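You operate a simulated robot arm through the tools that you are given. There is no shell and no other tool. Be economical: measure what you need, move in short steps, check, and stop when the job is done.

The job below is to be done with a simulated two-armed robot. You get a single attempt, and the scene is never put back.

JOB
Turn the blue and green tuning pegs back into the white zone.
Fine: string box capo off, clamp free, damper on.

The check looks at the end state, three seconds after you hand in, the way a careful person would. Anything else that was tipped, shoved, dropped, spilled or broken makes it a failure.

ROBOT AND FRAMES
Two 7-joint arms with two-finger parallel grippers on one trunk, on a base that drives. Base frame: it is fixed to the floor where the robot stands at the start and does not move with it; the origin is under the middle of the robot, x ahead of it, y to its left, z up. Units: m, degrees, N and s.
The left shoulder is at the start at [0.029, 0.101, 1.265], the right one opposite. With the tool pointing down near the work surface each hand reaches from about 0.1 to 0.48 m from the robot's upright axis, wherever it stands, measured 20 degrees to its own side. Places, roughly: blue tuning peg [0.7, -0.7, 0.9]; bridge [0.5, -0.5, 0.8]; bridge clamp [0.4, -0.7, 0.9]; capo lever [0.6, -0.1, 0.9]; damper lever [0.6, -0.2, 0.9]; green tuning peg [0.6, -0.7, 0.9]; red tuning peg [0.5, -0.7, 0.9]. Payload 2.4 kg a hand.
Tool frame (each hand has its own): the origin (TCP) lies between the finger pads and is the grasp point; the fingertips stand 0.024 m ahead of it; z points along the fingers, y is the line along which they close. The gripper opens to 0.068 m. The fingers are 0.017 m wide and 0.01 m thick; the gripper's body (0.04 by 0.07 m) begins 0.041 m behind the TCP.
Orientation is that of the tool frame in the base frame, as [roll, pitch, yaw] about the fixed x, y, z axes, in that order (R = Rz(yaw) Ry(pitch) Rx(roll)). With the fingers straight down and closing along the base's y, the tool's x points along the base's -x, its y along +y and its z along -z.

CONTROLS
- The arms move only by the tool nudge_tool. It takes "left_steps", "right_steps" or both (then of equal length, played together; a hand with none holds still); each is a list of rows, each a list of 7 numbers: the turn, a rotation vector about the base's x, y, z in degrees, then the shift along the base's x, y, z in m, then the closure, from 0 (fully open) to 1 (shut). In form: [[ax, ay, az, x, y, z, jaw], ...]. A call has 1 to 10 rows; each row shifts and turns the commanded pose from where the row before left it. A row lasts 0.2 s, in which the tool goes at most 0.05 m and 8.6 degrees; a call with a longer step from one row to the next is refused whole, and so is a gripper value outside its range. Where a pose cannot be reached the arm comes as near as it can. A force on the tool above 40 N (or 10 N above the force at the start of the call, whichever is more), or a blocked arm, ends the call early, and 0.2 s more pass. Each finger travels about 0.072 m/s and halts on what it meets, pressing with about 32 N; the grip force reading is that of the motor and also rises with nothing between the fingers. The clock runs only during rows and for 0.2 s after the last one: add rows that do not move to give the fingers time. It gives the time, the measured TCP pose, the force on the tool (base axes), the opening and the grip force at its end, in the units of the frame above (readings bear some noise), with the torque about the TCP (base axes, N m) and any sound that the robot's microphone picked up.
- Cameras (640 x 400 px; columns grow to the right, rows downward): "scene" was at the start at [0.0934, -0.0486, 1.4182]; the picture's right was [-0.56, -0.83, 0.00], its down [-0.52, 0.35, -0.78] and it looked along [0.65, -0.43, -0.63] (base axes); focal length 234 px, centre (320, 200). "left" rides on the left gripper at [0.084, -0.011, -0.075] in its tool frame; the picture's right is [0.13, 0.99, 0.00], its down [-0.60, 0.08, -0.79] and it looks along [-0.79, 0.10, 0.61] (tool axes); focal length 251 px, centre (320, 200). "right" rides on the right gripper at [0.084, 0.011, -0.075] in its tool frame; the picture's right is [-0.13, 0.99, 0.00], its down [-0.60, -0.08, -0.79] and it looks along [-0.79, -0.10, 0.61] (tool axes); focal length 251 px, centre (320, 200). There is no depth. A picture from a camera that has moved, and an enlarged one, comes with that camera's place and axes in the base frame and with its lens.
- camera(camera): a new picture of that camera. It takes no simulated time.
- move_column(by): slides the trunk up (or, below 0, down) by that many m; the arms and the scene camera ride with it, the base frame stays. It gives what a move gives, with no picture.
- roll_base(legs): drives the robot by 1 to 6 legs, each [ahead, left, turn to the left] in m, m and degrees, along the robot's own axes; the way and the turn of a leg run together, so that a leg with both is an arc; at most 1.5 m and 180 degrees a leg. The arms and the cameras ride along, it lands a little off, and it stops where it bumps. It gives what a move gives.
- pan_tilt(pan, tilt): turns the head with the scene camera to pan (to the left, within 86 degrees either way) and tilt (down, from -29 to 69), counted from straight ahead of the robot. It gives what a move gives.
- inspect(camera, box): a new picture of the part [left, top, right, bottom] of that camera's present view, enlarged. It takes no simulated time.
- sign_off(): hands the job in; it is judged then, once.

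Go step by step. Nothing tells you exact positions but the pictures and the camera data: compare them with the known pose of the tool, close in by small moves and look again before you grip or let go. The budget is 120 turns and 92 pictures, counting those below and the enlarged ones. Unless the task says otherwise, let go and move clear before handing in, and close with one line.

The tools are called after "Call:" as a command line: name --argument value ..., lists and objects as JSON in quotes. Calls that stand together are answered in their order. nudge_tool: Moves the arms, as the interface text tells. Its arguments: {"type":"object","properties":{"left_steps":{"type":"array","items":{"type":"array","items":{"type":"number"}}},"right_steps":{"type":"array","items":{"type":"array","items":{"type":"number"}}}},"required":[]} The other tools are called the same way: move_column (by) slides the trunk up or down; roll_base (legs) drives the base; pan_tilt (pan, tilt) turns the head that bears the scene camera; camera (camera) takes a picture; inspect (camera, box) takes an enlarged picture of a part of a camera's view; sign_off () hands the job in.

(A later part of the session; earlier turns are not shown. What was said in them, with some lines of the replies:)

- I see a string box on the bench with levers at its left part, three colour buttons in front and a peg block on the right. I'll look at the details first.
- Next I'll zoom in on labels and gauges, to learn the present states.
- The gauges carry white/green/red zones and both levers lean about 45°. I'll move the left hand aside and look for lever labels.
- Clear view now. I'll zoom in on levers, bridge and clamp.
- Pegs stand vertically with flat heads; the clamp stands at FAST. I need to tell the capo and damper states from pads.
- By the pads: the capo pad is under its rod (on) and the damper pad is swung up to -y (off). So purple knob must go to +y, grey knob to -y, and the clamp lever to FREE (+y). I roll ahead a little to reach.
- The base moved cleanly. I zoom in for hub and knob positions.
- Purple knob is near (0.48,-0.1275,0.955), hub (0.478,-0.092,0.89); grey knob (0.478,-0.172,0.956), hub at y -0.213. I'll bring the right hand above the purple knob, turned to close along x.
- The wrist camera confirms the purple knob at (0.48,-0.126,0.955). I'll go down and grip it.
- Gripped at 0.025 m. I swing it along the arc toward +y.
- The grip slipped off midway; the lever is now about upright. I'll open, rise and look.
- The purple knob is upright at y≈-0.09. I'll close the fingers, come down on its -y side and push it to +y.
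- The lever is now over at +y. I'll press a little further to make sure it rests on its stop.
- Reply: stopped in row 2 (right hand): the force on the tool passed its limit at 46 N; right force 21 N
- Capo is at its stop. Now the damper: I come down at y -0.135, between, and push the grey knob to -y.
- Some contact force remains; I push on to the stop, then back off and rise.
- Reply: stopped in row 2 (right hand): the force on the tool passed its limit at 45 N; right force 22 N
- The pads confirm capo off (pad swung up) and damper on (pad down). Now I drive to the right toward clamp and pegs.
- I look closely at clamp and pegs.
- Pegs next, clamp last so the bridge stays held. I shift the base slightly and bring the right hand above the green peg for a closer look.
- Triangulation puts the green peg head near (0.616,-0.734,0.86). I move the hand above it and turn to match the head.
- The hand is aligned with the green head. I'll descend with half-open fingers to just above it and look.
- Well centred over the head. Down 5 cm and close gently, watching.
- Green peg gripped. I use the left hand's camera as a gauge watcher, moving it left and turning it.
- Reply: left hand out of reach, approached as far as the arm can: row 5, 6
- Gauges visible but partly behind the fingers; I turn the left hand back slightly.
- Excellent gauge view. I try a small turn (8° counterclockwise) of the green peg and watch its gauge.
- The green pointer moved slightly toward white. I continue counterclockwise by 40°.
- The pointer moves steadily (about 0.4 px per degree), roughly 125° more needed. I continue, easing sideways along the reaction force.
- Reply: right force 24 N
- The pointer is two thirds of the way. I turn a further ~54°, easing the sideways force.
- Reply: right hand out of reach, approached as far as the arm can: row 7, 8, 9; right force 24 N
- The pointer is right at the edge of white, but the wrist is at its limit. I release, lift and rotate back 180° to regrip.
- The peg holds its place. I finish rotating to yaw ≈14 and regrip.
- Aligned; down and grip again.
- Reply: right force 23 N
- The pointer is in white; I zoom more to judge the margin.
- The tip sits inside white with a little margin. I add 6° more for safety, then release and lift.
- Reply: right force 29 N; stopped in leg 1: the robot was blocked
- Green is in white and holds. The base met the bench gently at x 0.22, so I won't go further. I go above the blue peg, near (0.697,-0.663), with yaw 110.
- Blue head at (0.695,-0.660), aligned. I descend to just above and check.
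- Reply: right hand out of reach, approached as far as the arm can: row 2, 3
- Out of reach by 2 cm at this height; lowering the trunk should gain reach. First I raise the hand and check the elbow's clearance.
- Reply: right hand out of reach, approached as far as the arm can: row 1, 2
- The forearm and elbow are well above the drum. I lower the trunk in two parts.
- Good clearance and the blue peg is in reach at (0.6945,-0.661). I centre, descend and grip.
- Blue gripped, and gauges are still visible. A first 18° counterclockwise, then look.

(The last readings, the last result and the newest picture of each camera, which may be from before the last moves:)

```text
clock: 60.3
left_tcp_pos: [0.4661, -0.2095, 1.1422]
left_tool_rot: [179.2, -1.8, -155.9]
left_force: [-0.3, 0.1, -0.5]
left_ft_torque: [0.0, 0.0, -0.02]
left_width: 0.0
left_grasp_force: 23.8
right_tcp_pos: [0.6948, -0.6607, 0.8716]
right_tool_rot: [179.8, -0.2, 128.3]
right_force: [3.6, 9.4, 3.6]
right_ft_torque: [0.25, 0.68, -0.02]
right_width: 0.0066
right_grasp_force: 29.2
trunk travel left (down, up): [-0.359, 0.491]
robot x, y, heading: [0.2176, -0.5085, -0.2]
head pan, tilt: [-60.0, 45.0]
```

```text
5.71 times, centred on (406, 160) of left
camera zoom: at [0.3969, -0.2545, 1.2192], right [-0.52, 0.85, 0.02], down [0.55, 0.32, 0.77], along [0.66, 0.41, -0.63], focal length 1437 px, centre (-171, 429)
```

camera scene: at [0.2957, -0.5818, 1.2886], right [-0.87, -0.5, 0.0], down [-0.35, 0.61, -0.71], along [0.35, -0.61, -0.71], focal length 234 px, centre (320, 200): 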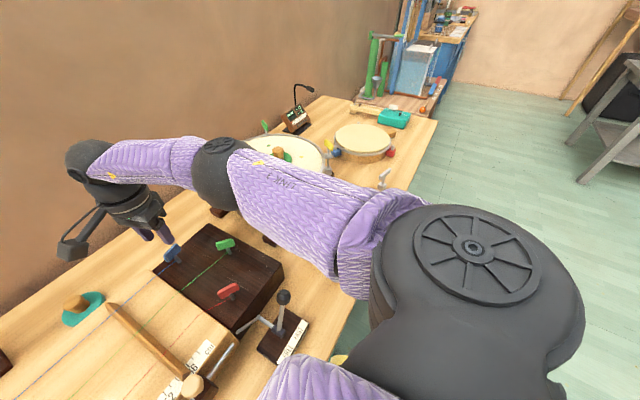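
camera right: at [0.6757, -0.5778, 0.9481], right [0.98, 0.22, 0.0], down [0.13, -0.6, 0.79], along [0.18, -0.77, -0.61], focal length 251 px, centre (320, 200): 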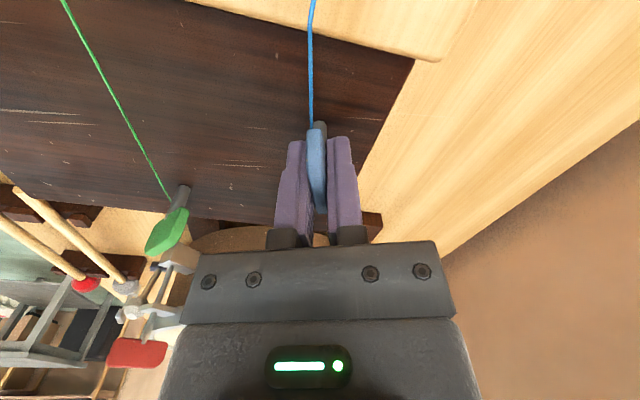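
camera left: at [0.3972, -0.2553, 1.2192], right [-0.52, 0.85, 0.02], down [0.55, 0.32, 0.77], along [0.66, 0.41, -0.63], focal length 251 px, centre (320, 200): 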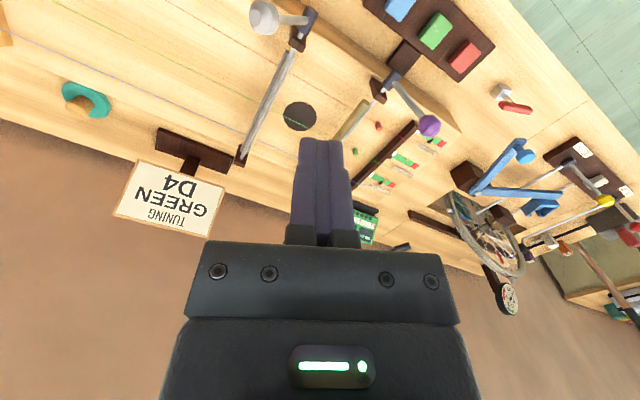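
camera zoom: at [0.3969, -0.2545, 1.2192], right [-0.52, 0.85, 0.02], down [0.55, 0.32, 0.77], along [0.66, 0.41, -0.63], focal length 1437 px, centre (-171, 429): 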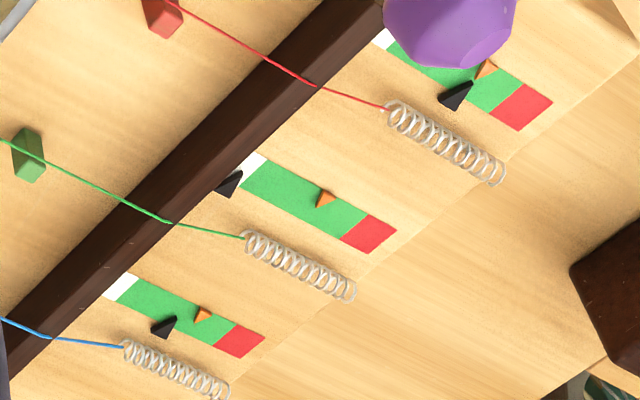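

Blue moves toward white. I continue 42° more.

Call:
nudge_tool --right_steps '[[0, 0, 6, 0, 0.0005, 0, 1], [0, 0, 6, 0, 0.0005, 0, 1], [0, 0, 6, 0, 0, 0, 1], [0, 0, 6, 0, 0, 0, 1], [0, 0, 6, 0, 0, 0, 1], [0, 0, 6, 0, 0, 0, 1], [0, 0, 6, 0, 0, 0, 1]]'

Call:
inspect --camera "left" --box '[350, 125, 462, 195]'

```text
clock: 61.9
left_tcp_pos: [0.4671, -0.2108, 1.1411]
left_tool_rot: [179.2, -1.9, -156.1]
left_force: [-0.4, 0.2, 0.4]
left_ft_torque: [0.01, 0.01, 0.0]
left_width: 0.0003
left_grasp_force: 24.1
right_tcp_pos: [0.6948, -0.6593, 0.8703]
right_tool_rot: [179.8, -0.3, 170.3]
right_force: [12.8, 7.2, 2.8]
right_ft_torque: [-0.43, -0.85, -0.03]
right_width: 0.0065
right_grasp_force: 29.1
trunk travel left (down, up): [-0.359, 0.491]
robot x, y, heading: [0.2212, -0.5082, -0.2]
head pan, tilt: [-60.0, 45.0]
```

```text
5.71 times, centred on (406, 160) of left
camera zoom: at [0.3977, -0.2547, 1.219], right [-0.52, 0.85, 0.02], down [0.55, 0.32, 0.77], along [0.65, 0.41, -0.63], focal length 1437 px, centre (-171, 429)
```

zoom: 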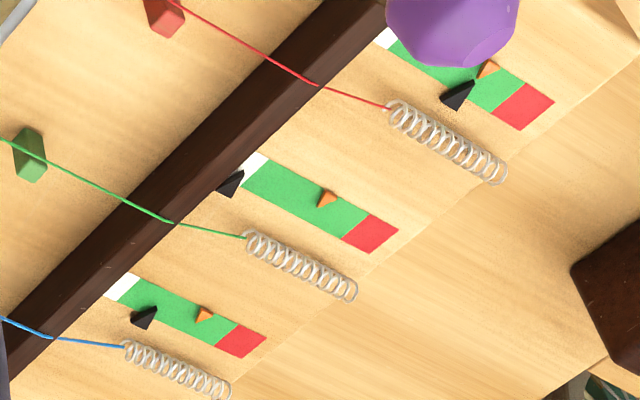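

Still roughly 70° to go; I take what's left of the wrist range.

Call:
nudge_tool --right_steps '[[0, 0, 6, 0.0005, 0.0005, 0, 1], [0, 0, 6, 0, 0, 0, 1], [0, 0, 6, 0, 0, 0, 1]]'

Call:
nudge_tool --right_steps '[[0, 0, 6, 0, 0.0005, 0, 1], [0, 0, 6, 0, 0, 0, 1]]'

```text
clock: 62.7
left_tcp_pos: [0.4664, -0.2098, 1.141]
left_tool_rot: [179.2, -1.9, -156.1]
left_force: [0.8, 0.8, 0.3]
left_ft_torque: [0.01, -0.02, 0.03]
left_width: 0.0
left_grasp_force: 22.9
right_tcp_pos: [0.6953, -0.659, 0.8716]
right_tool_rot: [179.8, -0.3, -171.9]
right_force: [12.2, 4.4, 5.1]
right_ft_torque: [-0.42, 0.22, -0.03]
right_width: 0.006
right_grasp_force: 29.2
trunk travel left (down, up): [-0.359, 0.491]
robot x, y, heading: [0.2142, -0.5099, -0.1]
head pan, tilt: [-60.0, 45.0]
```

```text
clock: 63.3
left_tcp_pos: [0.4675, -0.2095, 1.1423]
left_tool_rot: [179.2, -1.9, -156.0]
left_force: [-0.2, -0.6, -0.3]
left_ft_torque: [-0.01, -0.03, 0.01]
left_width: 0.0001
left_grasp_force: 23.5
right_tcp_pos: [0.6961, -0.6582, 0.8716]
right_tool_rot: [179.9, -0.2, -165.8]
right_force: [13.1, 3.5, 9.5]
right_ft_torque: [-0.55, 0.65, 0.03]
right_width: 0.0065
right_grasp_force: 28.9
right hand out of reach, approached as far as the arm can: row 2
trunk travel left (down, up): [-0.359, 0.491]
robot x, y, heading: [0.2167, -0.51, -0.0]
head pan, tilt: [-60.0, 45.0]
```

At the wrist limit. I release, lift and turn back 180°.

Call:
nudge_tool --right_steps '[[0, 0, 0, 0, 0, 0, 0.7], [0, 0, 0, 0, 0, 0, 0.5], [0, 0, 0, 0, 0, 0.03, 0.5], [0, 0, 0, 0, 0, 0.03, 0.5], [0, 0, -8.5, 0, 0, 0, 0.5], [0, 0, -8.5, 0, 0, 0, 0.5], [0, 0, -8.5, 0, 0, 0, 0.5], [0, 0, -8.5, 0, 0, 0, 0.5], [0, 0, -8.5, 0, 0, 0, 0.5], [0, 0, -8.5, 0, 0, 0, 0.5]]'

Call:
nudge_tool --right_steps '[[0, 0, -8.5, 0, 0, 0, 0.5], [0, 0, -8.5, 0, 0, 0, 0.5], [0, 0, -8.5, 0, 0, 0, 0.5], [0, 0, -8.5, 0, 0, 0, 0.5], [0, 0, -8.5, 0, 0, 0, 0.5], [0, 0, -8.5, 0, 0, 0, 0.5], [0, 0, -8.5, 0, 0, 0, 0.5], [0, 0, -8.5, 0, 0, 0, 0.5], [0, 0, -8.5, 0, 0, 0, 0.5], [0, 0, -8.5, 0, 0, 0, 0.5]]'

Call:
nudge_tool --right_steps '[[0, 0, -8.5, 0, 0, 0, 0.5], [0, 0, -8.5, 0, 0, 0, 0.5], [0, 0, -8.5, 0, 0, 0, 0.5], [0, 0, -8.5, 0, 0, 0, 0.5], [0, 0, -8, 0, 0, 0, 0.5]]'

Call:
camera --camera "right"

```text
clock: 65.5
left_tcp_pos: [0.4662, -0.2108, 1.1428]
left_tool_rot: [179.1, -1.8, -155.9]
left_force: [0.3, 0.3, 0.3]
left_ft_torque: [-0.03, 0.03, 0.01]
left_width: 0.0
left_grasp_force: 23.3
right_tcp_pos: [0.6964, -0.6593, 0.9308]
right_tool_rot: [179.8, -0.2, 142.9]
right_force: [0.2, -0.6, -0.1]
right_ft_torque: [0.02, 0.0, -0.01]
right_width: 0.034
right_grasp_force: 0.1
trunk travel left (down, up): [-0.359, 0.491]
robot x, y, heading: [0.2145, -0.5133, 0.1]
head pan, tilt: [-60.0, 45.0]
```

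```text
clock: 67.7
left_tcp_pos: [0.4645, -0.2112, 1.1422]
left_tool_rot: [179.2, -1.7, -155.9]
left_force: [0.8, -0.6, 0.3]
left_ft_torque: [-0.02, 0.02, -0.03]
left_width: 0.0001
left_grasp_force: 23.2
right_tcp_pos: [0.6951, -0.6581, 0.9315]
right_tool_rot: [179.8, -0.2, 57.9]
right_force: [0.4, -0.2, 0.6]
right_ft_torque: [-0.02, 0.0, 0.02]
right_width: 0.0341
right_grasp_force: 0.0
trunk travel left (down, up): [-0.359, 0.491]
robot x, y, heading: [0.218, -0.5119, -0.2]
head pan, tilt: [-60.0, 45.0]
```

```text
clock: 68.9
left_tcp_pos: [0.4642, -0.2105, 1.1431]
left_tool_rot: [179.2, -1.9, -156.0]
left_force: [0.2, -0.3, 0.6]
left_ft_torque: [-0.02, 0.03, 0.0]
left_width: 0.0
left_grasp_force: 24.2
right_tcp_pos: [0.6944, -0.6595, 0.9309]
right_tool_rot: [179.9, -0.2, 15.9]
right_force: [0.8, -0.6, 0.3]
right_ft_torque: [-0.02, 0.0, 0.0]
right_width: 0.0341
right_grasp_force: 0.2
trunk travel left (down, up): [-0.359, 0.491]
robot x, y, heading: [0.217, -0.51, -0.1]
head pan, tilt: [-60.0, 45.0]
```

```text
25 pictures are left
camera right: at [0.7785, -0.6455, 1.0077], right [0.15, -0.99, 0.0], down [-0.61, -0.09, 0.79], along [-0.78, -0.12, -0.61], focal length 251 px, centre (320, 200)
```

right: 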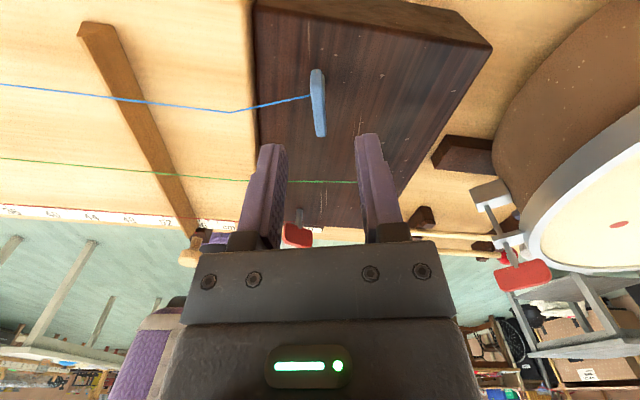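

Aligned on the blue head. Down, grip, and turn 30°.

Call:
nudge_tool --right_steps '[[0, 0, 0, 0, 0.001, -0.03, 0.5], [0, 0, 0, 0, 0, -0.03, 0.5], [0, 0, 0, 0, 0, 0, 0.7], [0, 0, 0, 0, 0, 0, 1], [0, 0, 0, 0, 0, 0, 1]]'

Call:
nudge_tool --right_steps '[[0, 0, 6, 0, 0, 0, 1], [0, 0, 6, 0, 0, 0, 1], [0, 0, 6, 0, 0, 0, 1], [0, 0, 6, 0, 0, 0, 1], [0, 0, 6, 0, 0, 0, 1], [0, 0, 6, 0, 0, 0, 1]]'

Call:
inspect --camera "left" --box '[350, 160, 414, 200]'

```text
clock: 70.1
left_tcp_pos: [0.4651, -0.2114, 1.1412]
left_tool_rot: [179.2, -1.8, -156.1]
left_force: [-0.6, -0.5, 0.9]
left_ft_torque: [0.02, -0.01, -0.03]
left_width: 0.0
left_grasp_force: 23.5
right_tcp_pos: [0.6952, -0.6588, 0.872]
right_tool_rot: [179.9, -0.2, 15.9]
right_force: [1.3, -3.9, -0.7]
right_ft_torque: [0.46, -0.29, -0.01]
right_width: 0.0062
right_grasp_force: 29.1
trunk travel left (down, up): [-0.359, 0.491]
robot x, y, heading: [0.2149, -0.5118, -0.1]
head pan, tilt: [-60.0, 45.0]
```

```text
clock: 71.5
left_tcp_pos: [0.4637, -0.2114, 1.1424]
left_tool_rot: [179.2, -1.8, -156.0]
left_force: [0.2, -0.4, -0.8]
left_ft_torque: [0.03, -0.01, 0.0]
left_width: 0.0001
left_grasp_force: 23.0
right_tcp_pos: [0.6946, -0.6571, 0.8721]
right_tool_rot: [179.8, -0.2, 52.2]
right_force: [-8.9, 2.4, -0.4]
right_ft_torque: [0.41, 0.26, -0.02]
right_width: 0.0064
right_grasp_force: 28.8
trunk travel left (down, up): [-0.359, 0.491]
robot x, y, heading: [0.2142, -0.5081, 0.2]
head pan, tilt: [-60.0, 45.0]
```

```text
10.00 times, centred on (382, 180) of left
camera zoom: at [0.3957, -0.2554, 1.2195], right [-0.52, 0.85, 0.02], down [0.55, 0.32, 0.77], along [0.66, 0.41, -0.63], focal length 2514 px, centre (-300, 400)
```

zoom: 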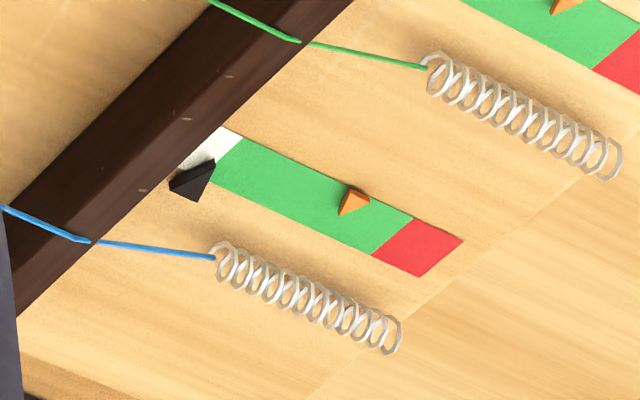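

Blue looks to be in white. I release, lift clear, and examine both pointers closely.

Call:
nudge_tool --right_steps '[[0, 0, 0, 0, 0, 0, 0.7], [0, 0, 0, 0, 0, 0, 0.5], [0, 0, 0, 0, 0, 0.04, 0.5], [0, 0, 0, 0, 0, 0.04, 0.5], [0, 0, 0, 0, 0, 0.04, 0.5]]'

Call:
nudge_tool --left_steps '[[0, 0, 0, 0.0, 0.02, 0, 1], [0, 0, 0, 0.0, 0.02, 0, 1], [0, 0, 0, 0.0, 0.02, 0, 1]]'

Call:
inspect --camera "left" --box '[350, 125, 446, 195]'

```text
clock: 72.7
left_tcp_pos: [0.4657, -0.2111, 1.1418]
left_tool_rot: [179.2, -1.9, -156.0]
left_force: [-0.2, -0.3, 0.3]
left_ft_torque: [-0.04, -0.01, 0.0]
left_width: 0.0001
left_grasp_force: 22.9
right_tcp_pos: [0.6928, -0.6575, 0.994]
right_tool_rot: [179.8, -0.2, 52.0]
right_force: [-0.2, -0.3, -0.4]
right_ft_torque: [0.01, 0.03, 0.01]
right_width: 0.034
right_grasp_force: 0.0
trunk travel left (down, up): [-0.359, 0.491]
robot x, y, heading: [0.2173, -0.5096, 0.0]
head pan, tilt: [-60.0, 45.0]
```

```text
clock: 73.5
left_tcp_pos: [0.4859, -0.1605, 1.1349]
left_tool_rot: [179.2, -1.8, -156.0]
left_force: [0.3, -0.7, -0.4]
left_ft_torque: [-0.02, 0.02, 0.0]
left_width: 0.0001
left_grasp_force: 23.2
left hand out of reach, approached as far as the arm can: row 1, 2, 3
right_tcp_pos: [0.6931, -0.6566, 0.9931]
right_tool_rot: [179.7, -0.1, 52.1]
right_force: [0.4, 0.1, 0.5]
right_ft_torque: [0.0, 0.04, -0.03]
right_width: 0.0339
right_grasp_force: 0.1
trunk travel left (down, up): [-0.359, 0.491]
robot x, y, heading: [0.2168, -0.5119, -0.2]
head pan, tilt: [-60.0, 45.0]
```

```text
5.71 times, centred on (398, 160) of left
camera zoom: at [0.4174, -0.2048, 1.2125], right [-0.52, 0.85, 0.02], down [0.55, 0.32, 0.77], along [0.66, 0.41, -0.63], focal length 1437 px, centre (-126, 429)
```

zoom: 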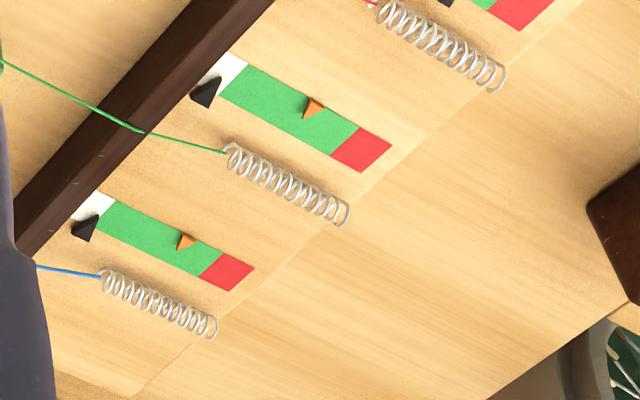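

Both pointers sit in white. Now the clamp: I raise the trunk back and bring the closed right hand to the -y side of its knob near (0.429,-0.689,0.90).

Call:
move_column --by 0.12

Call:
nudge_tool --right_steps '[[0, 0, 8, -0.033, -0.009, 0, 1], [0, 0, 8, -0.033, -0.009, 0, 1], [0, 0, 8, -0.033, -0.009, 0, 1], [0, 0, 8, -0.033, -0.009, 0, 1], [0, 0, 6, -0.033, -0.009, 0, 1], [0, 0, 0, -0.033, -0.009, 0, 1], [0, 0, 0, -0.033, -0.009, -0.03, 1], [0, 0, 0, -0.033, -0.009, -0.04, 1]]'

Call:
pan_tilt --pan -30 --tilt 60

Call:
camera --camera "scene"

Call:
camera --camera "right"

```text
clock: 75.0
left_tcp_pos: [0.4865, -0.1596, 1.2552]
left_tool_rot: [179.3, -1.9, -156.0]
left_force: [-0.1, -0.1, -0.2]
left_ft_torque: [0.01, -0.04, 0.03]
left_width: 0.0001
left_grasp_force: 23.4
right_tcp_pos: [0.6943, -0.6582, 1.1111]
right_tool_rot: [179.8, -0.1, 52.0]
right_force: [-0.1, -0.1, -0.2]
right_ft_torque: [0.02, 0.02, 0.02]
right_width: 0.0339
right_grasp_force: 0.0
trunk travel left (down, up): [-0.479, 0.371]
robot x, y, heading: [0.2207, -0.5081, 0.0]
head pan, tilt: [-60.0, 45.0]
```

```text
refused: row 8 steps farther than a row can; nothing moved
```

```text
clock: 76.0
left_tcp_pos: [0.4865, -0.1592, 1.2543]
left_tool_rot: [179.2, -1.8, -155.9]
left_force: [-0.2, -0.2, -0.5]
left_ft_torque: [0.01, 0.01, -0.01]
left_width: 0.0
left_grasp_force: 23.4
right_tcp_pos: [0.6949, -0.6593, 1.1121]
right_tool_rot: [179.8, -0.3, 52.2]
right_force: [0.7, 0.6, -0.2]
right_ft_torque: [0.01, 0.02, -0.02]
right_width: 0.034
right_grasp_force: 0.1
trunk travel left (down, up): [-0.479, 0.371]
robot x, y, heading: [0.2125, -0.5086, -0.1]
head pan, tilt: [-30.0, 60.0]
```

```text
22 pictures are left
camera scene: at [0.2974, -0.5448, 1.3899], right [-0.5, -0.87, 0.0], down [-0.75, 0.43, -0.5], along [0.43, -0.25, -0.87], focal length 234 px, centre (320, 200)
```

scene: 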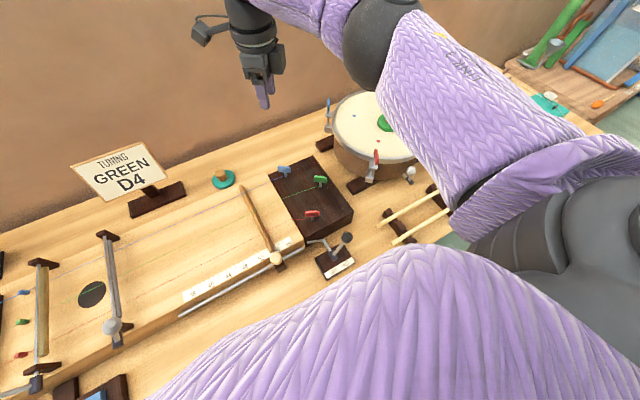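

```text
21 pictures are left
camera right: at [0.7552, -0.5976, 1.1878], right [0.7, -0.71, 0.0], down [-0.44, -0.43, 0.79], along [-0.56, -0.56, -0.61], focal length 251 px, centre (320, 200)
```

right: 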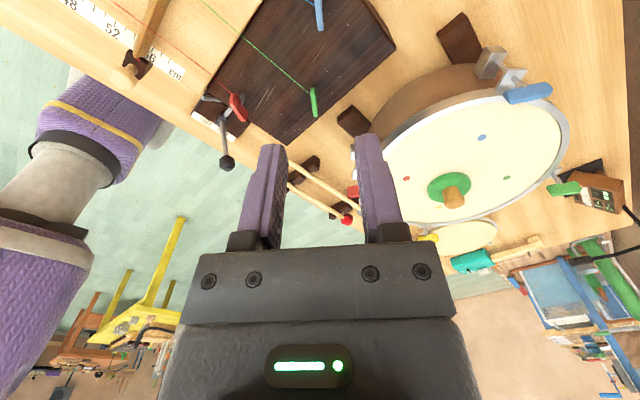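

I back off the base slightly to give the arm room, then move over beside the clamp knob.

Call:
roll_base --legs '[[-0.08, 0, 0]]'

Call:
nudge_tool --right_steps '[[0, 0, 8, -0.027, -0.0101, 0, 1], [0, 0, 8, -0.027, -0.0101, 0, 1], [0, 0, 8, -0.027, -0.0101, 0, 1], [0, 0, 8, -0.027, -0.0101, 0, 1], [0, 0, 6, -0.027, -0.0101, -0.02, 1], [0, 0, 0, -0.027, -0.0101, -0.03, 1], [0, 0, 0, -0.024, -0.0101, -0.03, 1], [0, 0, 0, 0, 0, -0.03, 1]]'

Call:
camera --camera "scene"

Call:
camera --camera "right"

```text
clock: 77.0
left_tcp_pos: [0.4054, -0.1603, 1.2548]
left_tool_rot: [179.2, -1.8, -155.9]
left_force: [-0.2, 0.1, -0.2]
left_ft_torque: [-0.01, 0.01, 0.0]
left_width: 0.0002
left_grasp_force: 23.7
right_tcp_pos: [0.6131, -0.6577, 1.1121]
right_tool_rot: [179.7, -0.1, 52.1]
right_force: [-0.2, 0.9, 0.3]
right_ft_torque: [0.02, -0.01, -0.03]
right_width: 0.034
right_grasp_force: 0.0
trunk travel left (down, up): [-0.479, 0.371]
robot x, y, heading: [0.1398, -0.5145, 0.1]
head pan, tilt: [-30.0, 60.0]
```

```text
clock: 78.8
left_tcp_pos: [0.4057, -0.1584, 1.2548]
left_tool_rot: [179.2, -1.8, -156.0]
left_force: [-1.0, 0.2, 0.1]
left_ft_torque: [0.04, 0.01, -0.03]
left_width: 0.0
left_grasp_force: 23.8
right_tcp_pos: [0.429, -0.7277, 1.0023]
right_tool_rot: [179.9, -0.3, 90.2]
right_force: [0.2, 0.0, -0.3]
right_ft_torque: [0.01, 0.01, 0.03]
right_width: 0.0
right_grasp_force: 23.4
trunk travel left (down, up): [-0.479, 0.371]
robot x, y, heading: [0.1336, -0.5105, 0.0]
head pan, tilt: [-30.0, 60.0]
```

```text
20 pictures are left
camera scene: at [0.2172, -0.5447, 1.3899], right [-0.5, -0.87, 0.0], down [-0.75, 0.43, -0.5], along [0.43, -0.25, -0.87], focal length 234 px, centre (320, 200)
```

scene: 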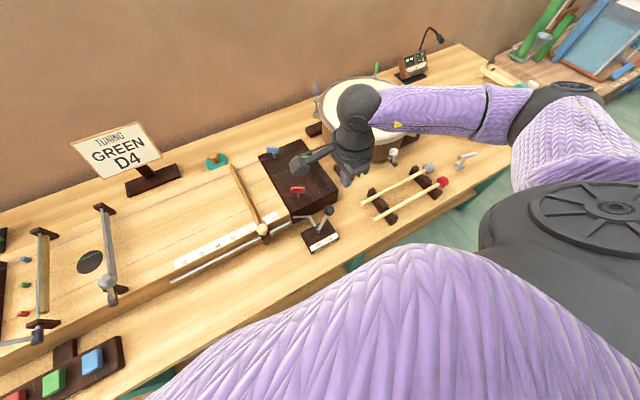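

```text
19 pictures are left
camera right: at [0.4405, -0.6441, 1.079], right [0.99, -0.13, 0.0], down [-0.08, -0.61, 0.79], along [-0.1, -0.78, -0.61], focal length 251 px, centre (320, 200)
```

right: 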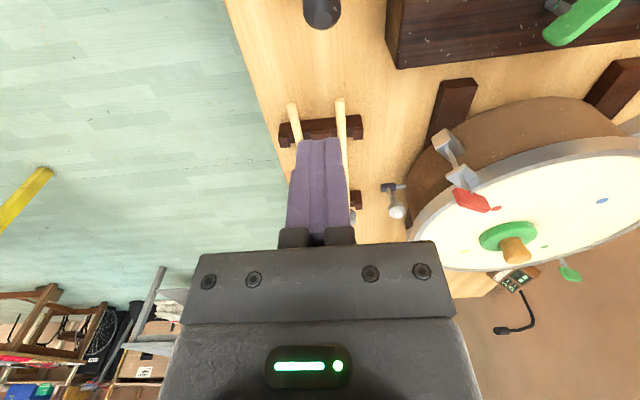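

Knob at (0.434,-0.691) confirmed. I go down and push to +y.

Call:
nudge_tool --right_steps '[[0, 0, 0, 0.004, 0, -0.035, 1], [0, 0, 0, 0, 0, -0.035, 1], [0, 0, 0, 0, 0, -0.033, 1]]'

Call:
nudge_tool --right_steps '[[0, 0, 0, 0, 0.01, 0, 1], [0, 0, 0, 0, 0.01, 0, 1], [0, 0, 0, 0, 0.01, 0, 1], [0, 0, 0, 0, 0.01, 0, 1], [0, 0, 0, 0, 0.01, 0, 1], [0, 0, 0, 0, 0.01, 0, 1], [0, 0, 0, 0, 0.01, 0, 1], [0, 0, 0, 0, 0.01, -0.002, 1], [0, 0, 0, 0, 0.01, -0.003, 1]]'

Call:
inspect --camera "scene" --box '[230, 140, 390, 260]'

```text
clock: 79.6
left_tcp_pos: [0.4053, -0.1599, 1.2552]
left_tool_rot: [179.2, -1.8, -155.9]
left_force: [-0.7, 0.3, -0.1]
left_ft_torque: [0.0, -0.02, 0.0]
left_width: 0.0
left_grasp_force: 23.3
right_tcp_pos: [0.4342, -0.727, 0.8986]
right_tool_rot: [179.7, -0.2, 90.2]
right_force: [0.4, -0.9, 0.2]
right_ft_torque: [0.02, 0.01, 0.0]
right_width: 0.0002
right_grasp_force: 23.6
trunk travel left (down, up): [-0.479, 0.371]
robot x, y, heading: [0.1372, -0.5118, 0.1]
head pan, tilt: [-30.0, 60.0]
```

```text
clock: 81.6
left_tcp_pos: [0.406, -0.1607, 1.2546]
left_tool_rot: [179.2, -1.8, -156.3]
left_force: [0.7, -0.7, 0.0]
left_ft_torque: [0.01, -0.01, -0.02]
left_width: 0.0003
left_grasp_force: 23.7
right_tcp_pos: [0.4327, -0.652, 0.8938]
right_tool_rot: [179.7, 1.1, 89.4]
right_force: [-2.2, -19.4, 4.7]
right_ft_torque: [-0.27, 0.28, -0.02]
right_width: 0.0
right_grasp_force: 23.9
trunk travel left (down, up): [-0.479, 0.371]
robot x, y, heading: [0.1382, -0.5095, -0.2]
head pan, tilt: [-30.0, 60.0]
stopped in row 9 (right hand): the force on the tool passed its limit at 49 N (the readings are from after the stop); the commanded pose is now the measured one
```

```text
3.33 times, centred on (310, 200) of scene
camera zoom: at [0.2164, -0.5463, 1.3898], right [-0.5, -0.86, 0.0], down [-0.75, 0.44, -0.5], along [0.43, -0.25, -0.87], focal length 781 px, centre (353, 200)
```

zoom: 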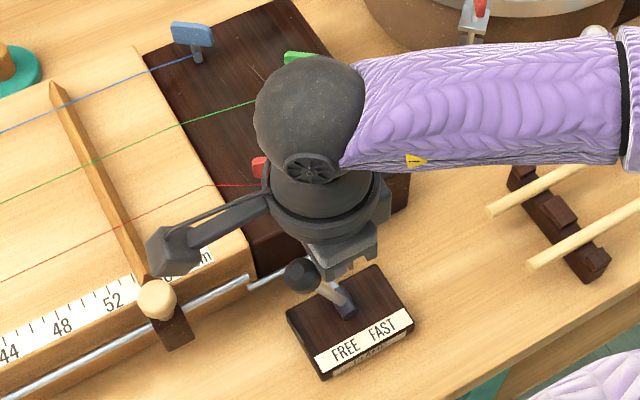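

The lever has swung to the FREE side and met its stop. I back off, rise and look.

Call:
nudge_tool --right_steps '[[0, 0, 0, 0, -0.02, 0, 1], [0, 0, 0, 0, -0.01, 0.035, 1], [0, 0, 0, 0, 0, 0.045, 1], [0, 0, 0, 0, 0, 0.045, 1], [0, 0, 0, 0, -0.045, 0.01, 1], [0, 0, 0, 0, -0.045, 0.01, 1], [0, 0, 0, 0, -0.045, 0.01, 1]]'

Call:
inspect --camera "scene" --box '[230, 140, 390, 260]'

```text
clock: 83.2
left_tcp_pos: [0.4067, -0.1603, 1.2554]
left_tool_rot: [179.2, -1.9, -156.1]
left_force: [0.0, 0.4, -0.2]
left_ft_torque: [0.02, 0.01, 0.02]
left_width: 0.0
left_grasp_force: 23.1
right_tcp_pos: [0.4325, -0.813, 1.0488]
right_tool_rot: [179.7, 0.6, 89.7]
right_force: [-0.3, 0.3, 0.7]
right_ft_torque: [0.02, 0.03, 0.01]
right_width: 0.0
right_grasp_force: 23.7
trunk travel left (down, up): [-0.479, 0.371]
robot x, y, heading: [0.1357, -0.5117, -0.1]
head pan, tilt: [-30.0, 60.0]
```

```text
3.33 times, centred on (310, 200) of scene
camera zoom: at [0.2167, -0.5459, 1.3899], right [-0.5, -0.86, 0.0], down [-0.75, 0.43, -0.5], along [0.43, -0.25, -0.87], focal length 781 px, centre (353, 200)
```

zoom: 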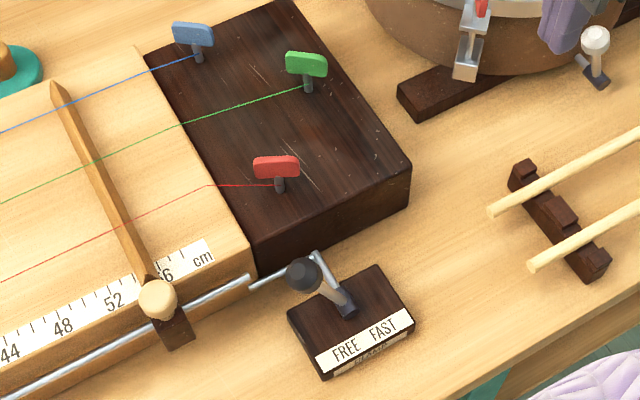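

The lever is symmetric to its old pose, so fully FREE, and the bridge has not moved. I'll drive back left to verify gauges and levers from above.

Call:
nudge_tool --right_steps '[[0, 0, 0, 0, 0, 0.045, 1], [0, 0, 0, 0, 0, 0.045, 1], [0, 0, 0, 0, 0, 0.045, 1]]' --left_steps '[[0, 0, 0, -0.03, 0.0, 0, 1], [0, 0, 0, -0.03, 0, 0, 1], [0, 0, 0, -0.03, 0, 0, 1]]'

Call:
roll_base --legs '[[-0.03, 0, 0], [0, 0.45, 0]]'

Call:
pan_tilt --pan 0 --tilt 50

Call:
camera --camera "scene"

```text
clock: 84.0
left_tcp_pos: [0.3833, -0.1778, 1.2427]
left_tool_rot: [179.2, -1.9, -156.0]
left_force: [-0.6, -0.7, 0.6]
left_ft_torque: [0.01, 0.02, 0.02]
left_width: 0.0
left_grasp_force: 23.6
left hand out of reach, approached as far as the arm can: row 1, 2, 3
right_tcp_pos: [0.4331, -0.8152, 1.1843]
right_tool_rot: [179.7, 0.7, 89.6]
right_force: [-0.1, -0.4, -0.3]
right_ft_torque: [-0.02, 0.0, -0.02]
right_width: 0.0001
right_grasp_force: 23.4
trunk travel left (down, up): [-0.479, 0.371]
robot x, y, heading: [0.1357, -0.5084, -0.2]
head pan, tilt: [-30.0, 60.0]
```

```text
clock: 87.2
left_tcp_pos: [0.3469, 0.2792, 1.243]
left_tool_rot: [179.2, -1.9, -155.4]
left_force: [0.3, 0.7, -0.2]
left_ft_torque: [0.0, -0.02, 0.01]
left_width: 0.0
left_grasp_force: 23.5
right_tcp_pos: [0.4049, -0.357, 1.1837]
right_tool_rot: [179.7, 0.7, 90.3]
right_force: [-0.2, -0.2, 0.4]
right_ft_torque: [0.0, 0.0, -0.01]
right_width: 0.0001
right_grasp_force: 24.0
trunk travel left (down, up): [-0.479, 0.371]
robot x, y, heading: [0.1081, -0.0572, 0.2]
head pan, tilt: [-30.0, 60.0]
```

```text
clock: 88.1
left_tcp_pos: [0.3474, 0.278, 1.2437]
left_tool_rot: [179.2, -1.9, -155.5]
left_force: [0.6, 0.8, 0.0]
left_ft_torque: [0.02, 0.02, 0.0]
left_width: 0.0001
left_grasp_force: 23.6
right_tcp_pos: [0.4058, -0.3585, 1.1832]
right_tool_rot: [179.7, 0.6, 90.3]
right_force: [0.0, 0.3, 0.1]
right_ft_torque: [-0.01, 0.02, 0.0]
right_width: 0.0
right_grasp_force: 23.8
trunk travel left (down, up): [-0.479, 0.371]
robot x, y, heading: [0.1058, -0.0562, 0.8]
head pan, tilt: [0.0, 50.0]
```

```text
16 pictures are left
camera scene: at [0.2045, -0.0574, 1.4024], right [0.01, -1.0, 0.0], down [-0.77, -0.01, -0.64], along [0.64, 0.01, -0.77], focal length 234 px, centre (320, 200)
```

scene: 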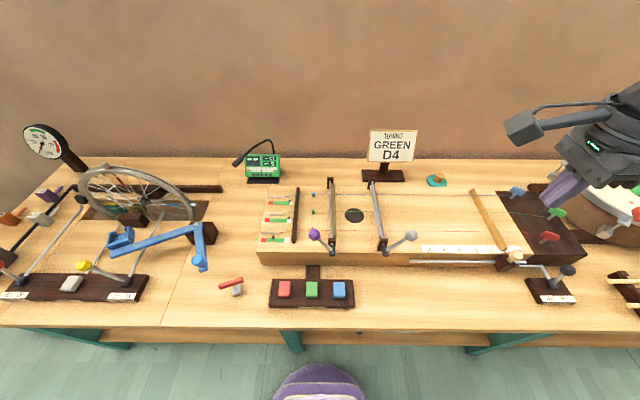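

Call:
inspect --camera "scene" --box '[255, 185, 303, 245]'

Call:
inspect --camera "scene" --box '[300, 170, 430, 260]'

Call:
inspect --camera "scene" --box '[470, 180, 610, 310]'

```text
6.67 times, centred on (279, 215) of scene
camera zoom: at [0.2045, -0.0574, 1.4024], right [0.01, -1.0, 0.0], down [-0.77, -0.01, -0.64], along [0.64, 0.01, -0.77], focal length 1563 px, centre (593, 100)
```

zoom: 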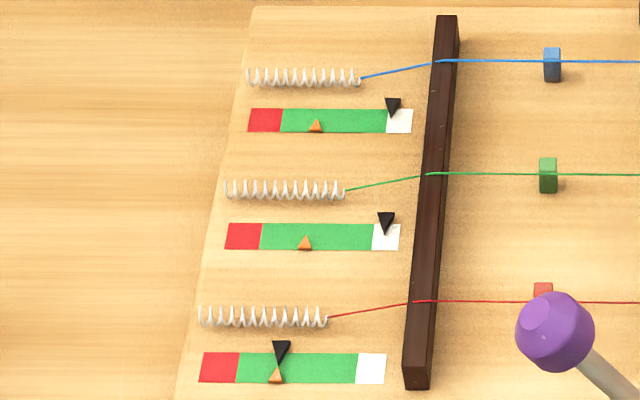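

```text
4.44 times, centred on (365, 215) of scene
camera zoom: at [0.2045, -0.0574, 1.4024], right [0.01, -1.0, 0.0], down [-0.77, -0.01, -0.64], along [0.64, 0.01, -0.77], focal length 1042 px, centre (120, 133)
```

zoom: 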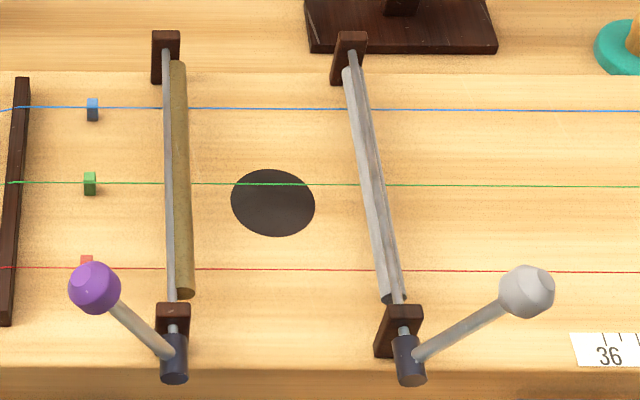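

```text
3.08 times, centred on (540, 245) of scene
camera zoom: at [0.2045, -0.0574, 1.4024], right [0.01, -1.0, 0.0], down [-0.77, -0.01, -0.64], along [0.64, 0.01, -0.77], focal length 721 px, centre (-357, 62)
```

zoom: 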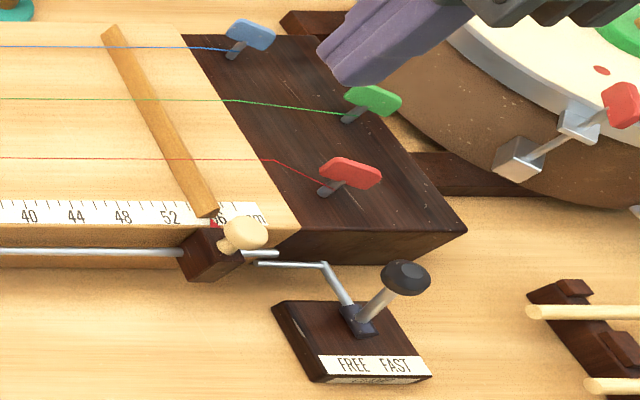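

Capo off, damper on, clamp free, green well centred, but blue is only just inside white. I'll go back and turn blue about 12° more.

Call:
roll_base --legs '[[0, -0.45, 0], [0.1, 0, -0.8]]'

Call:
nudge_tool --right_steps '[[0, 0, -8, 0.0, 0.02, 0, 0.5], [0, 0, -8, 0.02, 0.02, 0, 0.5], [0, 0, -8, 0.025, 0.02, 0, 0.5], [0, 0, -8, 0.025, 0.02, 0, 0.5], [0, 0, -6, 0.025, 0.02, 0, 0.5], [0, 0, 0, 0.025, 0.02, -0.02, 0.5], [0, 0, 0, 0.025, 0.02, -0.02, 0.5], [0, 0, 0, 0.025, 0.01, -0.03, 0.5], [0, 0, 0, 0.01, 0.0, -0.03, 0.5]]'

Call:
camera --camera "right"

```text
clock: 91.6
left_tcp_pos: [0.4593, -0.1691, 1.2417]
left_tool_rot: [179.3, -2.0, -156.2]
left_force: [0.0, 0.3, -0.7]
left_ft_torque: [-0.01, 0.05, 0.02]
left_width: 0.0001
left_grasp_force: 23.6
right_tcp_pos: [0.5088, -0.8054, 1.1833]
right_tool_rot: [179.7, 0.6, 89.6]
right_force: [0.2, 0.4, -0.3]
right_ft_torque: [0.0, 0.02, 0.01]
right_width: 0.0
right_grasp_force: 23.5
trunk travel left (down, up): [-0.479, 0.371]
robot x, y, heading: [0.2121, -0.5009, 0.0]
head pan, tilt: [0.0, 50.0]
```

```text
clock: 93.6
left_tcp_pos: [0.4589, -0.17, 1.2424]
left_tool_rot: [179.2, -2.0, -156.3]
left_force: [0.2, 0.1, 0.5]
left_ft_torque: [0.01, 0.01, -0.01]
left_width: 0.0
left_grasp_force: 23.2
right_tcp_pos: [0.6856, -0.6575, 1.0853]
right_tool_rot: [179.6, 0.7, 51.4]
right_force: [0.0, -0.2, 0.1]
right_ft_torque: [0.03, -0.02, -0.01]
right_width: 0.0342
right_grasp_force: 0.0
trunk travel left (down, up): [-0.479, 0.371]
robot x, y, heading: [0.2121, -0.5043, -0.3]
head pan, tilt: [0.0, 50.0]
```

```text
12 pictures are left
camera right: at [0.7473, -0.5962, 1.1604], right [0.7, -0.72, 0.01], down [-0.44, -0.41, 0.8], along [-0.57, -0.56, -0.6], focal length 251 px, centre (320, 200)
```

right: 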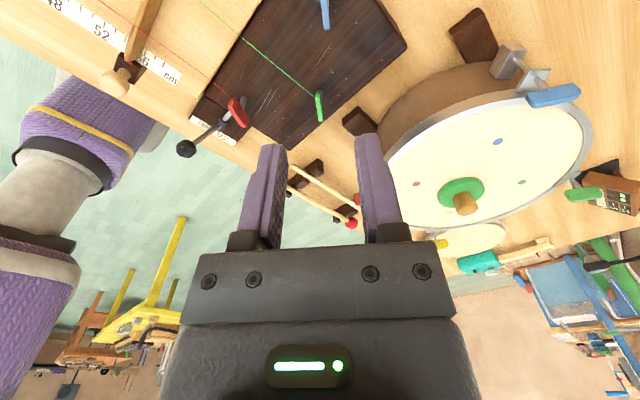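

Over the blue peg again. I lower the trunk and centre.

Call:
move_column --by -0.12

Call:
nudge_tool --right_steps '[[0, 0, 0, 0.009, -0.0015, -0.015, 0.5], [0, 0, 0, 0, 0, -0.015, 0.5], [0, 0, 0, 0, 0, 0, 0.5]]'

Call:
camera --camera "right"

```text
clock: 95.1
left_tcp_pos: [0.468, -0.1689, 1.1126]
left_tool_rot: [178.3, -4.0, -156.1]
left_force: [-0.5, 0.2, 1.0]
left_ft_torque: [0.01, 0.02, 0.0]
left_width: 0.0001
left_grasp_force: 23.8
right_tcp_pos: [0.6874, -0.6555, 0.9634]
right_tool_rot: [179.7, 0.6, 51.6]
right_force: [0.4, 0.2, 0.0]
right_ft_torque: [0.01, -0.01, 0.01]
right_width: 0.0337
right_grasp_force: 0.1
trunk travel left (down, up): [-0.359, 0.491]
robot x, y, heading: [0.2112, -0.5046, 0.1]
head pan, tilt: [0.0, 50.0]
```

```text
clock: 95.9
left_tcp_pos: [0.468, -0.1691, 1.1127]
left_tool_rot: [178.2, -4.0, -156.1]
left_force: [0.1, 0.6, -0.4]
left_ft_torque: [0.01, -0.02, 0.02]
left_width: 0.0
left_grasp_force: 23.5
right_tcp_pos: [0.6977, -0.6586, 0.9353]
right_tool_rot: [179.7, 0.7, 51.5]
right_force: [-1.1, -0.4, 0.3]
right_ft_torque: [-0.02, 0.01, 0.01]
right_width: 0.0339
right_grasp_force: 0.1
trunk travel left (down, up): [-0.359, 0.491]
robot x, y, heading: [0.2137, -0.4978, 0.0]
head pan, tilt: [0.0, 50.0]
```

```text
11 pictures are left
camera right: at [0.7583, -0.5969, 1.0093], right [0.7, -0.72, 0.01], down [-0.44, -0.41, 0.8], along [-0.57, -0.56, -0.6], focal length 251 px, centre (320, 200)
```

right: 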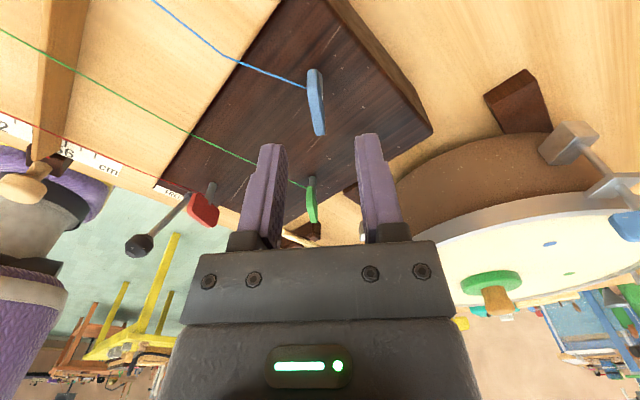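

Centred within 3 mm; I correct, descend, grip and turn 13°.

Call:
nudge_tool --right_steps '[[0, 0, 0, -0.0018, 0.0015, -0.032, 0.5], [0, 0, 0, 0, 0, -0.031, 0.5], [0, 0, 0, 0, 0, 0, 0.7], [0, 0, 0, 0, 0, 0, 1], [0, 0, 0, 0, 0, 0, 1]]'

Call:
nudge_tool --right_steps '[[0, 0, 5, 0, 0, 0, 1], [0, 0, 4, 0, 0, 0, 1], [0, 0, 4, 0, 0, 0, 1], [0, 0, 0, 0, 0, 0, 1]]'

Call:
camera --camera "left"

```text
clock: 97.1
left_tcp_pos: [0.468, -0.1695, 1.1127]
left_tool_rot: [178.2, -4.0, -156.1]
left_force: [0.2, 0.0, -0.2]
left_ft_torque: [0.03, -0.01, 0.03]
left_width: 0.0
left_grasp_force: 23.3
right_tcp_pos: [0.695, -0.6566, 0.8709]
right_tool_rot: [179.7, 0.6, 51.5]
right_force: [1.5, -1.3, 0.6]
right_ft_torque: [0.47, 0.17, 0.03]
right_width: 0.0064
right_grasp_force: 28.9
trunk travel left (down, up): [-0.359, 0.491]
robot x, y, heading: [0.2094, -0.5004, -0.2]
head pan, tilt: [0.0, 50.0]
```

```text
clock: 98.1
left_tcp_pos: [0.4677, -0.1693, 1.1127]
left_tool_rot: [178.2, -4.0, -156.2]
left_force: [0.5, 0.2, 0.2]
left_ft_torque: [-0.02, -0.01, 0.0]
left_width: 0.0
left_grasp_force: 23.4
right_tcp_pos: [0.6949, -0.6583, 0.8717]
right_tool_rot: [179.7, 0.7, 64.7]
right_force: [0.8, -4.0, 8.3]
right_ft_torque: [0.47, 0.36, 0.02]
right_width: 0.0065
right_grasp_force: 28.8
trunk travel left (down, up): [-0.359, 0.491]
robot x, y, heading: [0.2116, -0.5039, -0.3]
head pan, tilt: [0.0, 50.0]
```

```text
10 pictures are left
camera left: at [0.402, -0.2144, 1.1935], right [-0.52, 0.86, 0.04], down [0.58, 0.32, 0.75], along [0.63, 0.41, -0.66], focal length 251 px, centre (320, 200)
```

left: 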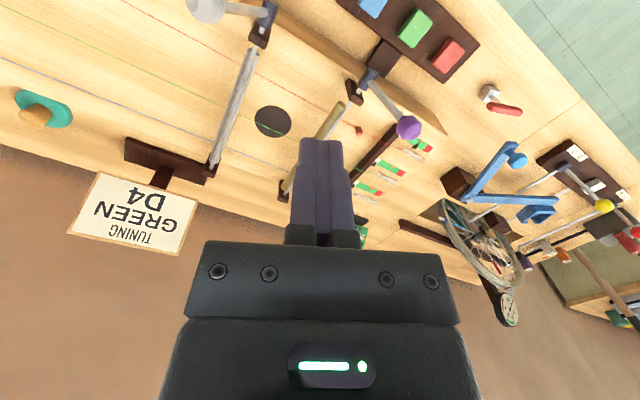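

Call:
inspect --camera "left" --box '[345, 150, 409, 205]'

```text
7.27 times, centred on (377, 178) of left
camera zoom: at [0.402, -0.2144, 1.1935], right [-0.52, 0.86, 0.04], down [0.58, 0.32, 0.75], along [0.63, 0.41, -0.66], focal length 1829 px, centre (-94, 364)
```

zoom: 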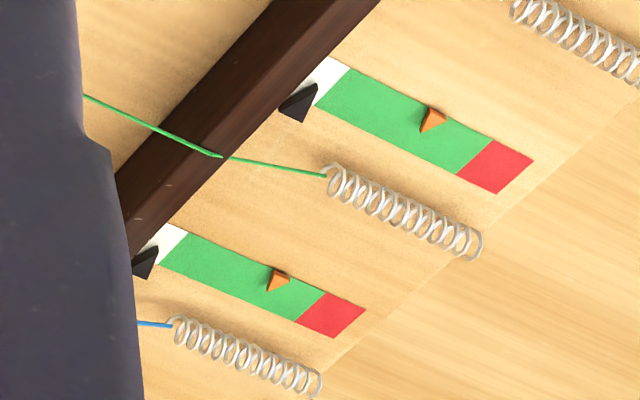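

Blue now sits in white as well as green does. I release, lift, restore the trunk, back away and do a final check.

Call:
nudge_tool --right_steps '[[0, 0, 0, 0, 0, 0, 0.7], [0, 0, 0, 0, 0, 0, 0.5], [0, 0, 0, 0, 0, 0.04, 0.5], [0, 0, 0, 0, 0, 0.04, 0.5], [0, 0, 0, 0, 0, 0.04, 0.5]]'

Call:
move_column --by 0.15

Call:
roll_base --legs '[[-0.12, 0, 0], [0, 0.42, 0]]'

Call:
camera --camera "scene"

```text
clock: 99.3
left_tcp_pos: [0.4683, -0.1697, 1.1121]
left_tool_rot: [178.3, -4.1, -156.1]
left_force: [0.6, -0.1, 0.1]
left_ft_torque: [0.01, -0.01, 0.01]
left_width: 0.0
left_grasp_force: 23.5
right_tcp_pos: [0.6958, -0.6562, 0.9919]
right_tool_rot: [179.7, 0.7, 64.6]
right_force: [-0.3, -0.9, 0.4]
right_ft_torque: [-0.02, 0.0, -0.02]
right_width: 0.0338
right_grasp_force: 0.0
trunk travel left (down, up): [-0.359, 0.491]
robot x, y, heading: [0.2092, -0.4974, 0.1]
head pan, tilt: [0.0, 50.0]
```

```text
clock: 101.0
left_tcp_pos: [0.4683, -0.1689, 1.2628]
left_tool_rot: [178.2, -4.0, -156.2]
left_force: [0.1, -0.5, 0.5]
left_ft_torque: [-0.01, -0.02, 0.0]
left_width: 0.0001
left_grasp_force: 23.2
right_tcp_pos: [0.6957, -0.6576, 1.1398]
right_tool_rot: [179.7, 0.8, 64.5]
right_force: [0.4, 0.4, 0.5]
right_ft_torque: [-0.04, 0.0, 0.0]
right_width: 0.0342
right_grasp_force: 0.0
trunk travel left (down, up): [-0.509, 0.341]
robot x, y, heading: [0.2125, -0.5022, -0.1]
head pan, tilt: [0.0, 50.0]
```

```text
clock: 104.4
left_tcp_pos: [0.3522, 0.2481, 1.2613]
left_tool_rot: [178.3, -3.9, -156.0]
left_force: [0.2, 0.7, -0.2]
left_ft_torque: [-0.04, -0.01, 0.01]
left_width: 0.0003
left_grasp_force: 24.0
right_tcp_pos: [0.578, -0.2387, 1.1414]
right_tool_rot: [179.6, 0.6, 64.4]
right_force: [-0.3, -0.4, -0.2]
right_ft_torque: [-0.03, 0.02, 0.0]
right_width: 0.034
right_grasp_force: 0.0
trunk travel left (down, up): [-0.509, 0.341]
robot x, y, heading: [0.0933, -0.0816, -0.2]
head pan, tilt: [0.0, 50.0]
```

```text
8 pictures are left
camera scene: at [0.1913, -0.0855, 1.4325], right [0.0, -1.0, 0.0], down [-0.77, 0.0, -0.64], along [0.64, 0.0, -0.77], focal length 234 px, centre (320, 200)
```

scene: 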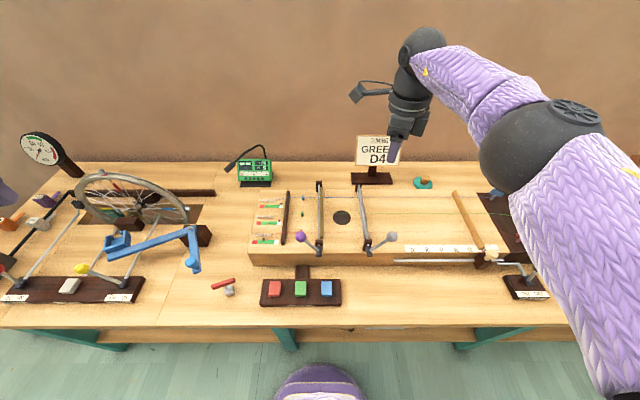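

Call:
inspect --camera "scene" --box '[247, 190, 295, 250]'

Call:
inspect --camera "scene" --box '[430, 180, 570, 310]'

```text
6.67 times, centred on (271, 220) of scene
camera zoom: at [0.1913, -0.0855, 1.4325], right [0.0, -1.0, 0.0], down [-0.77, 0.0, -0.64], along [0.64, 0.0, -0.77], focal length 1563 px, centre (647, 67)
```

zoom: 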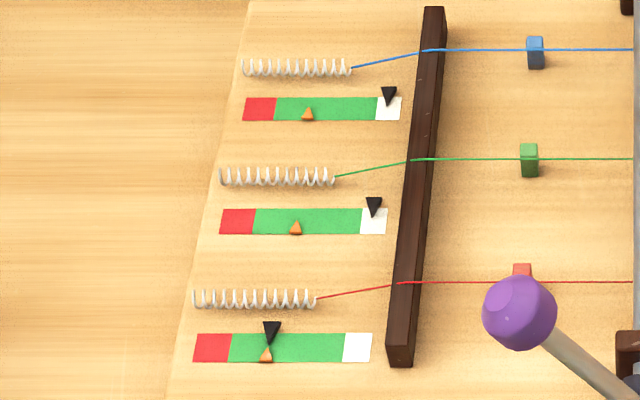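

```text
3.08 times, centred on (500, 245) of scene
camera zoom: at [0.1913, -0.0855, 1.4325], right [0.0, -1.0, 0.0], down [-0.77, 0.0, -0.64], along [0.64, 0.0, -0.77], focal length 721 px, centre (-234, 62)
```

zoom: 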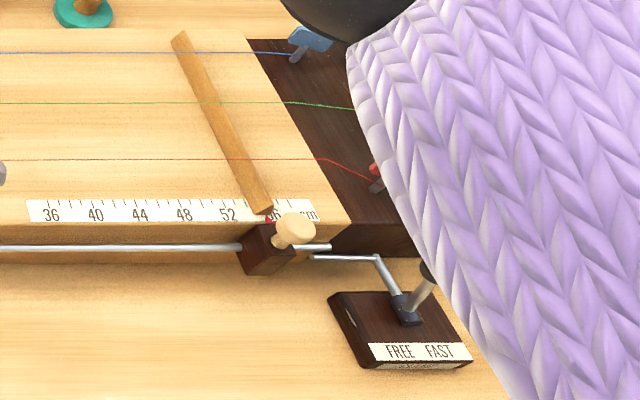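

Both pointers are centred in white, capo is off, damper on, clamp at FREE, the bridge unmoved and the hands clear.

Call:
sign_off

```text
The job is handed in.
```

The blue and green pegs are back in the white zone, the capo is off, the clamp is free, the damper is on, and I've handed the job in. At one point the base touched the bench lightly; I saw nothing moved by it.
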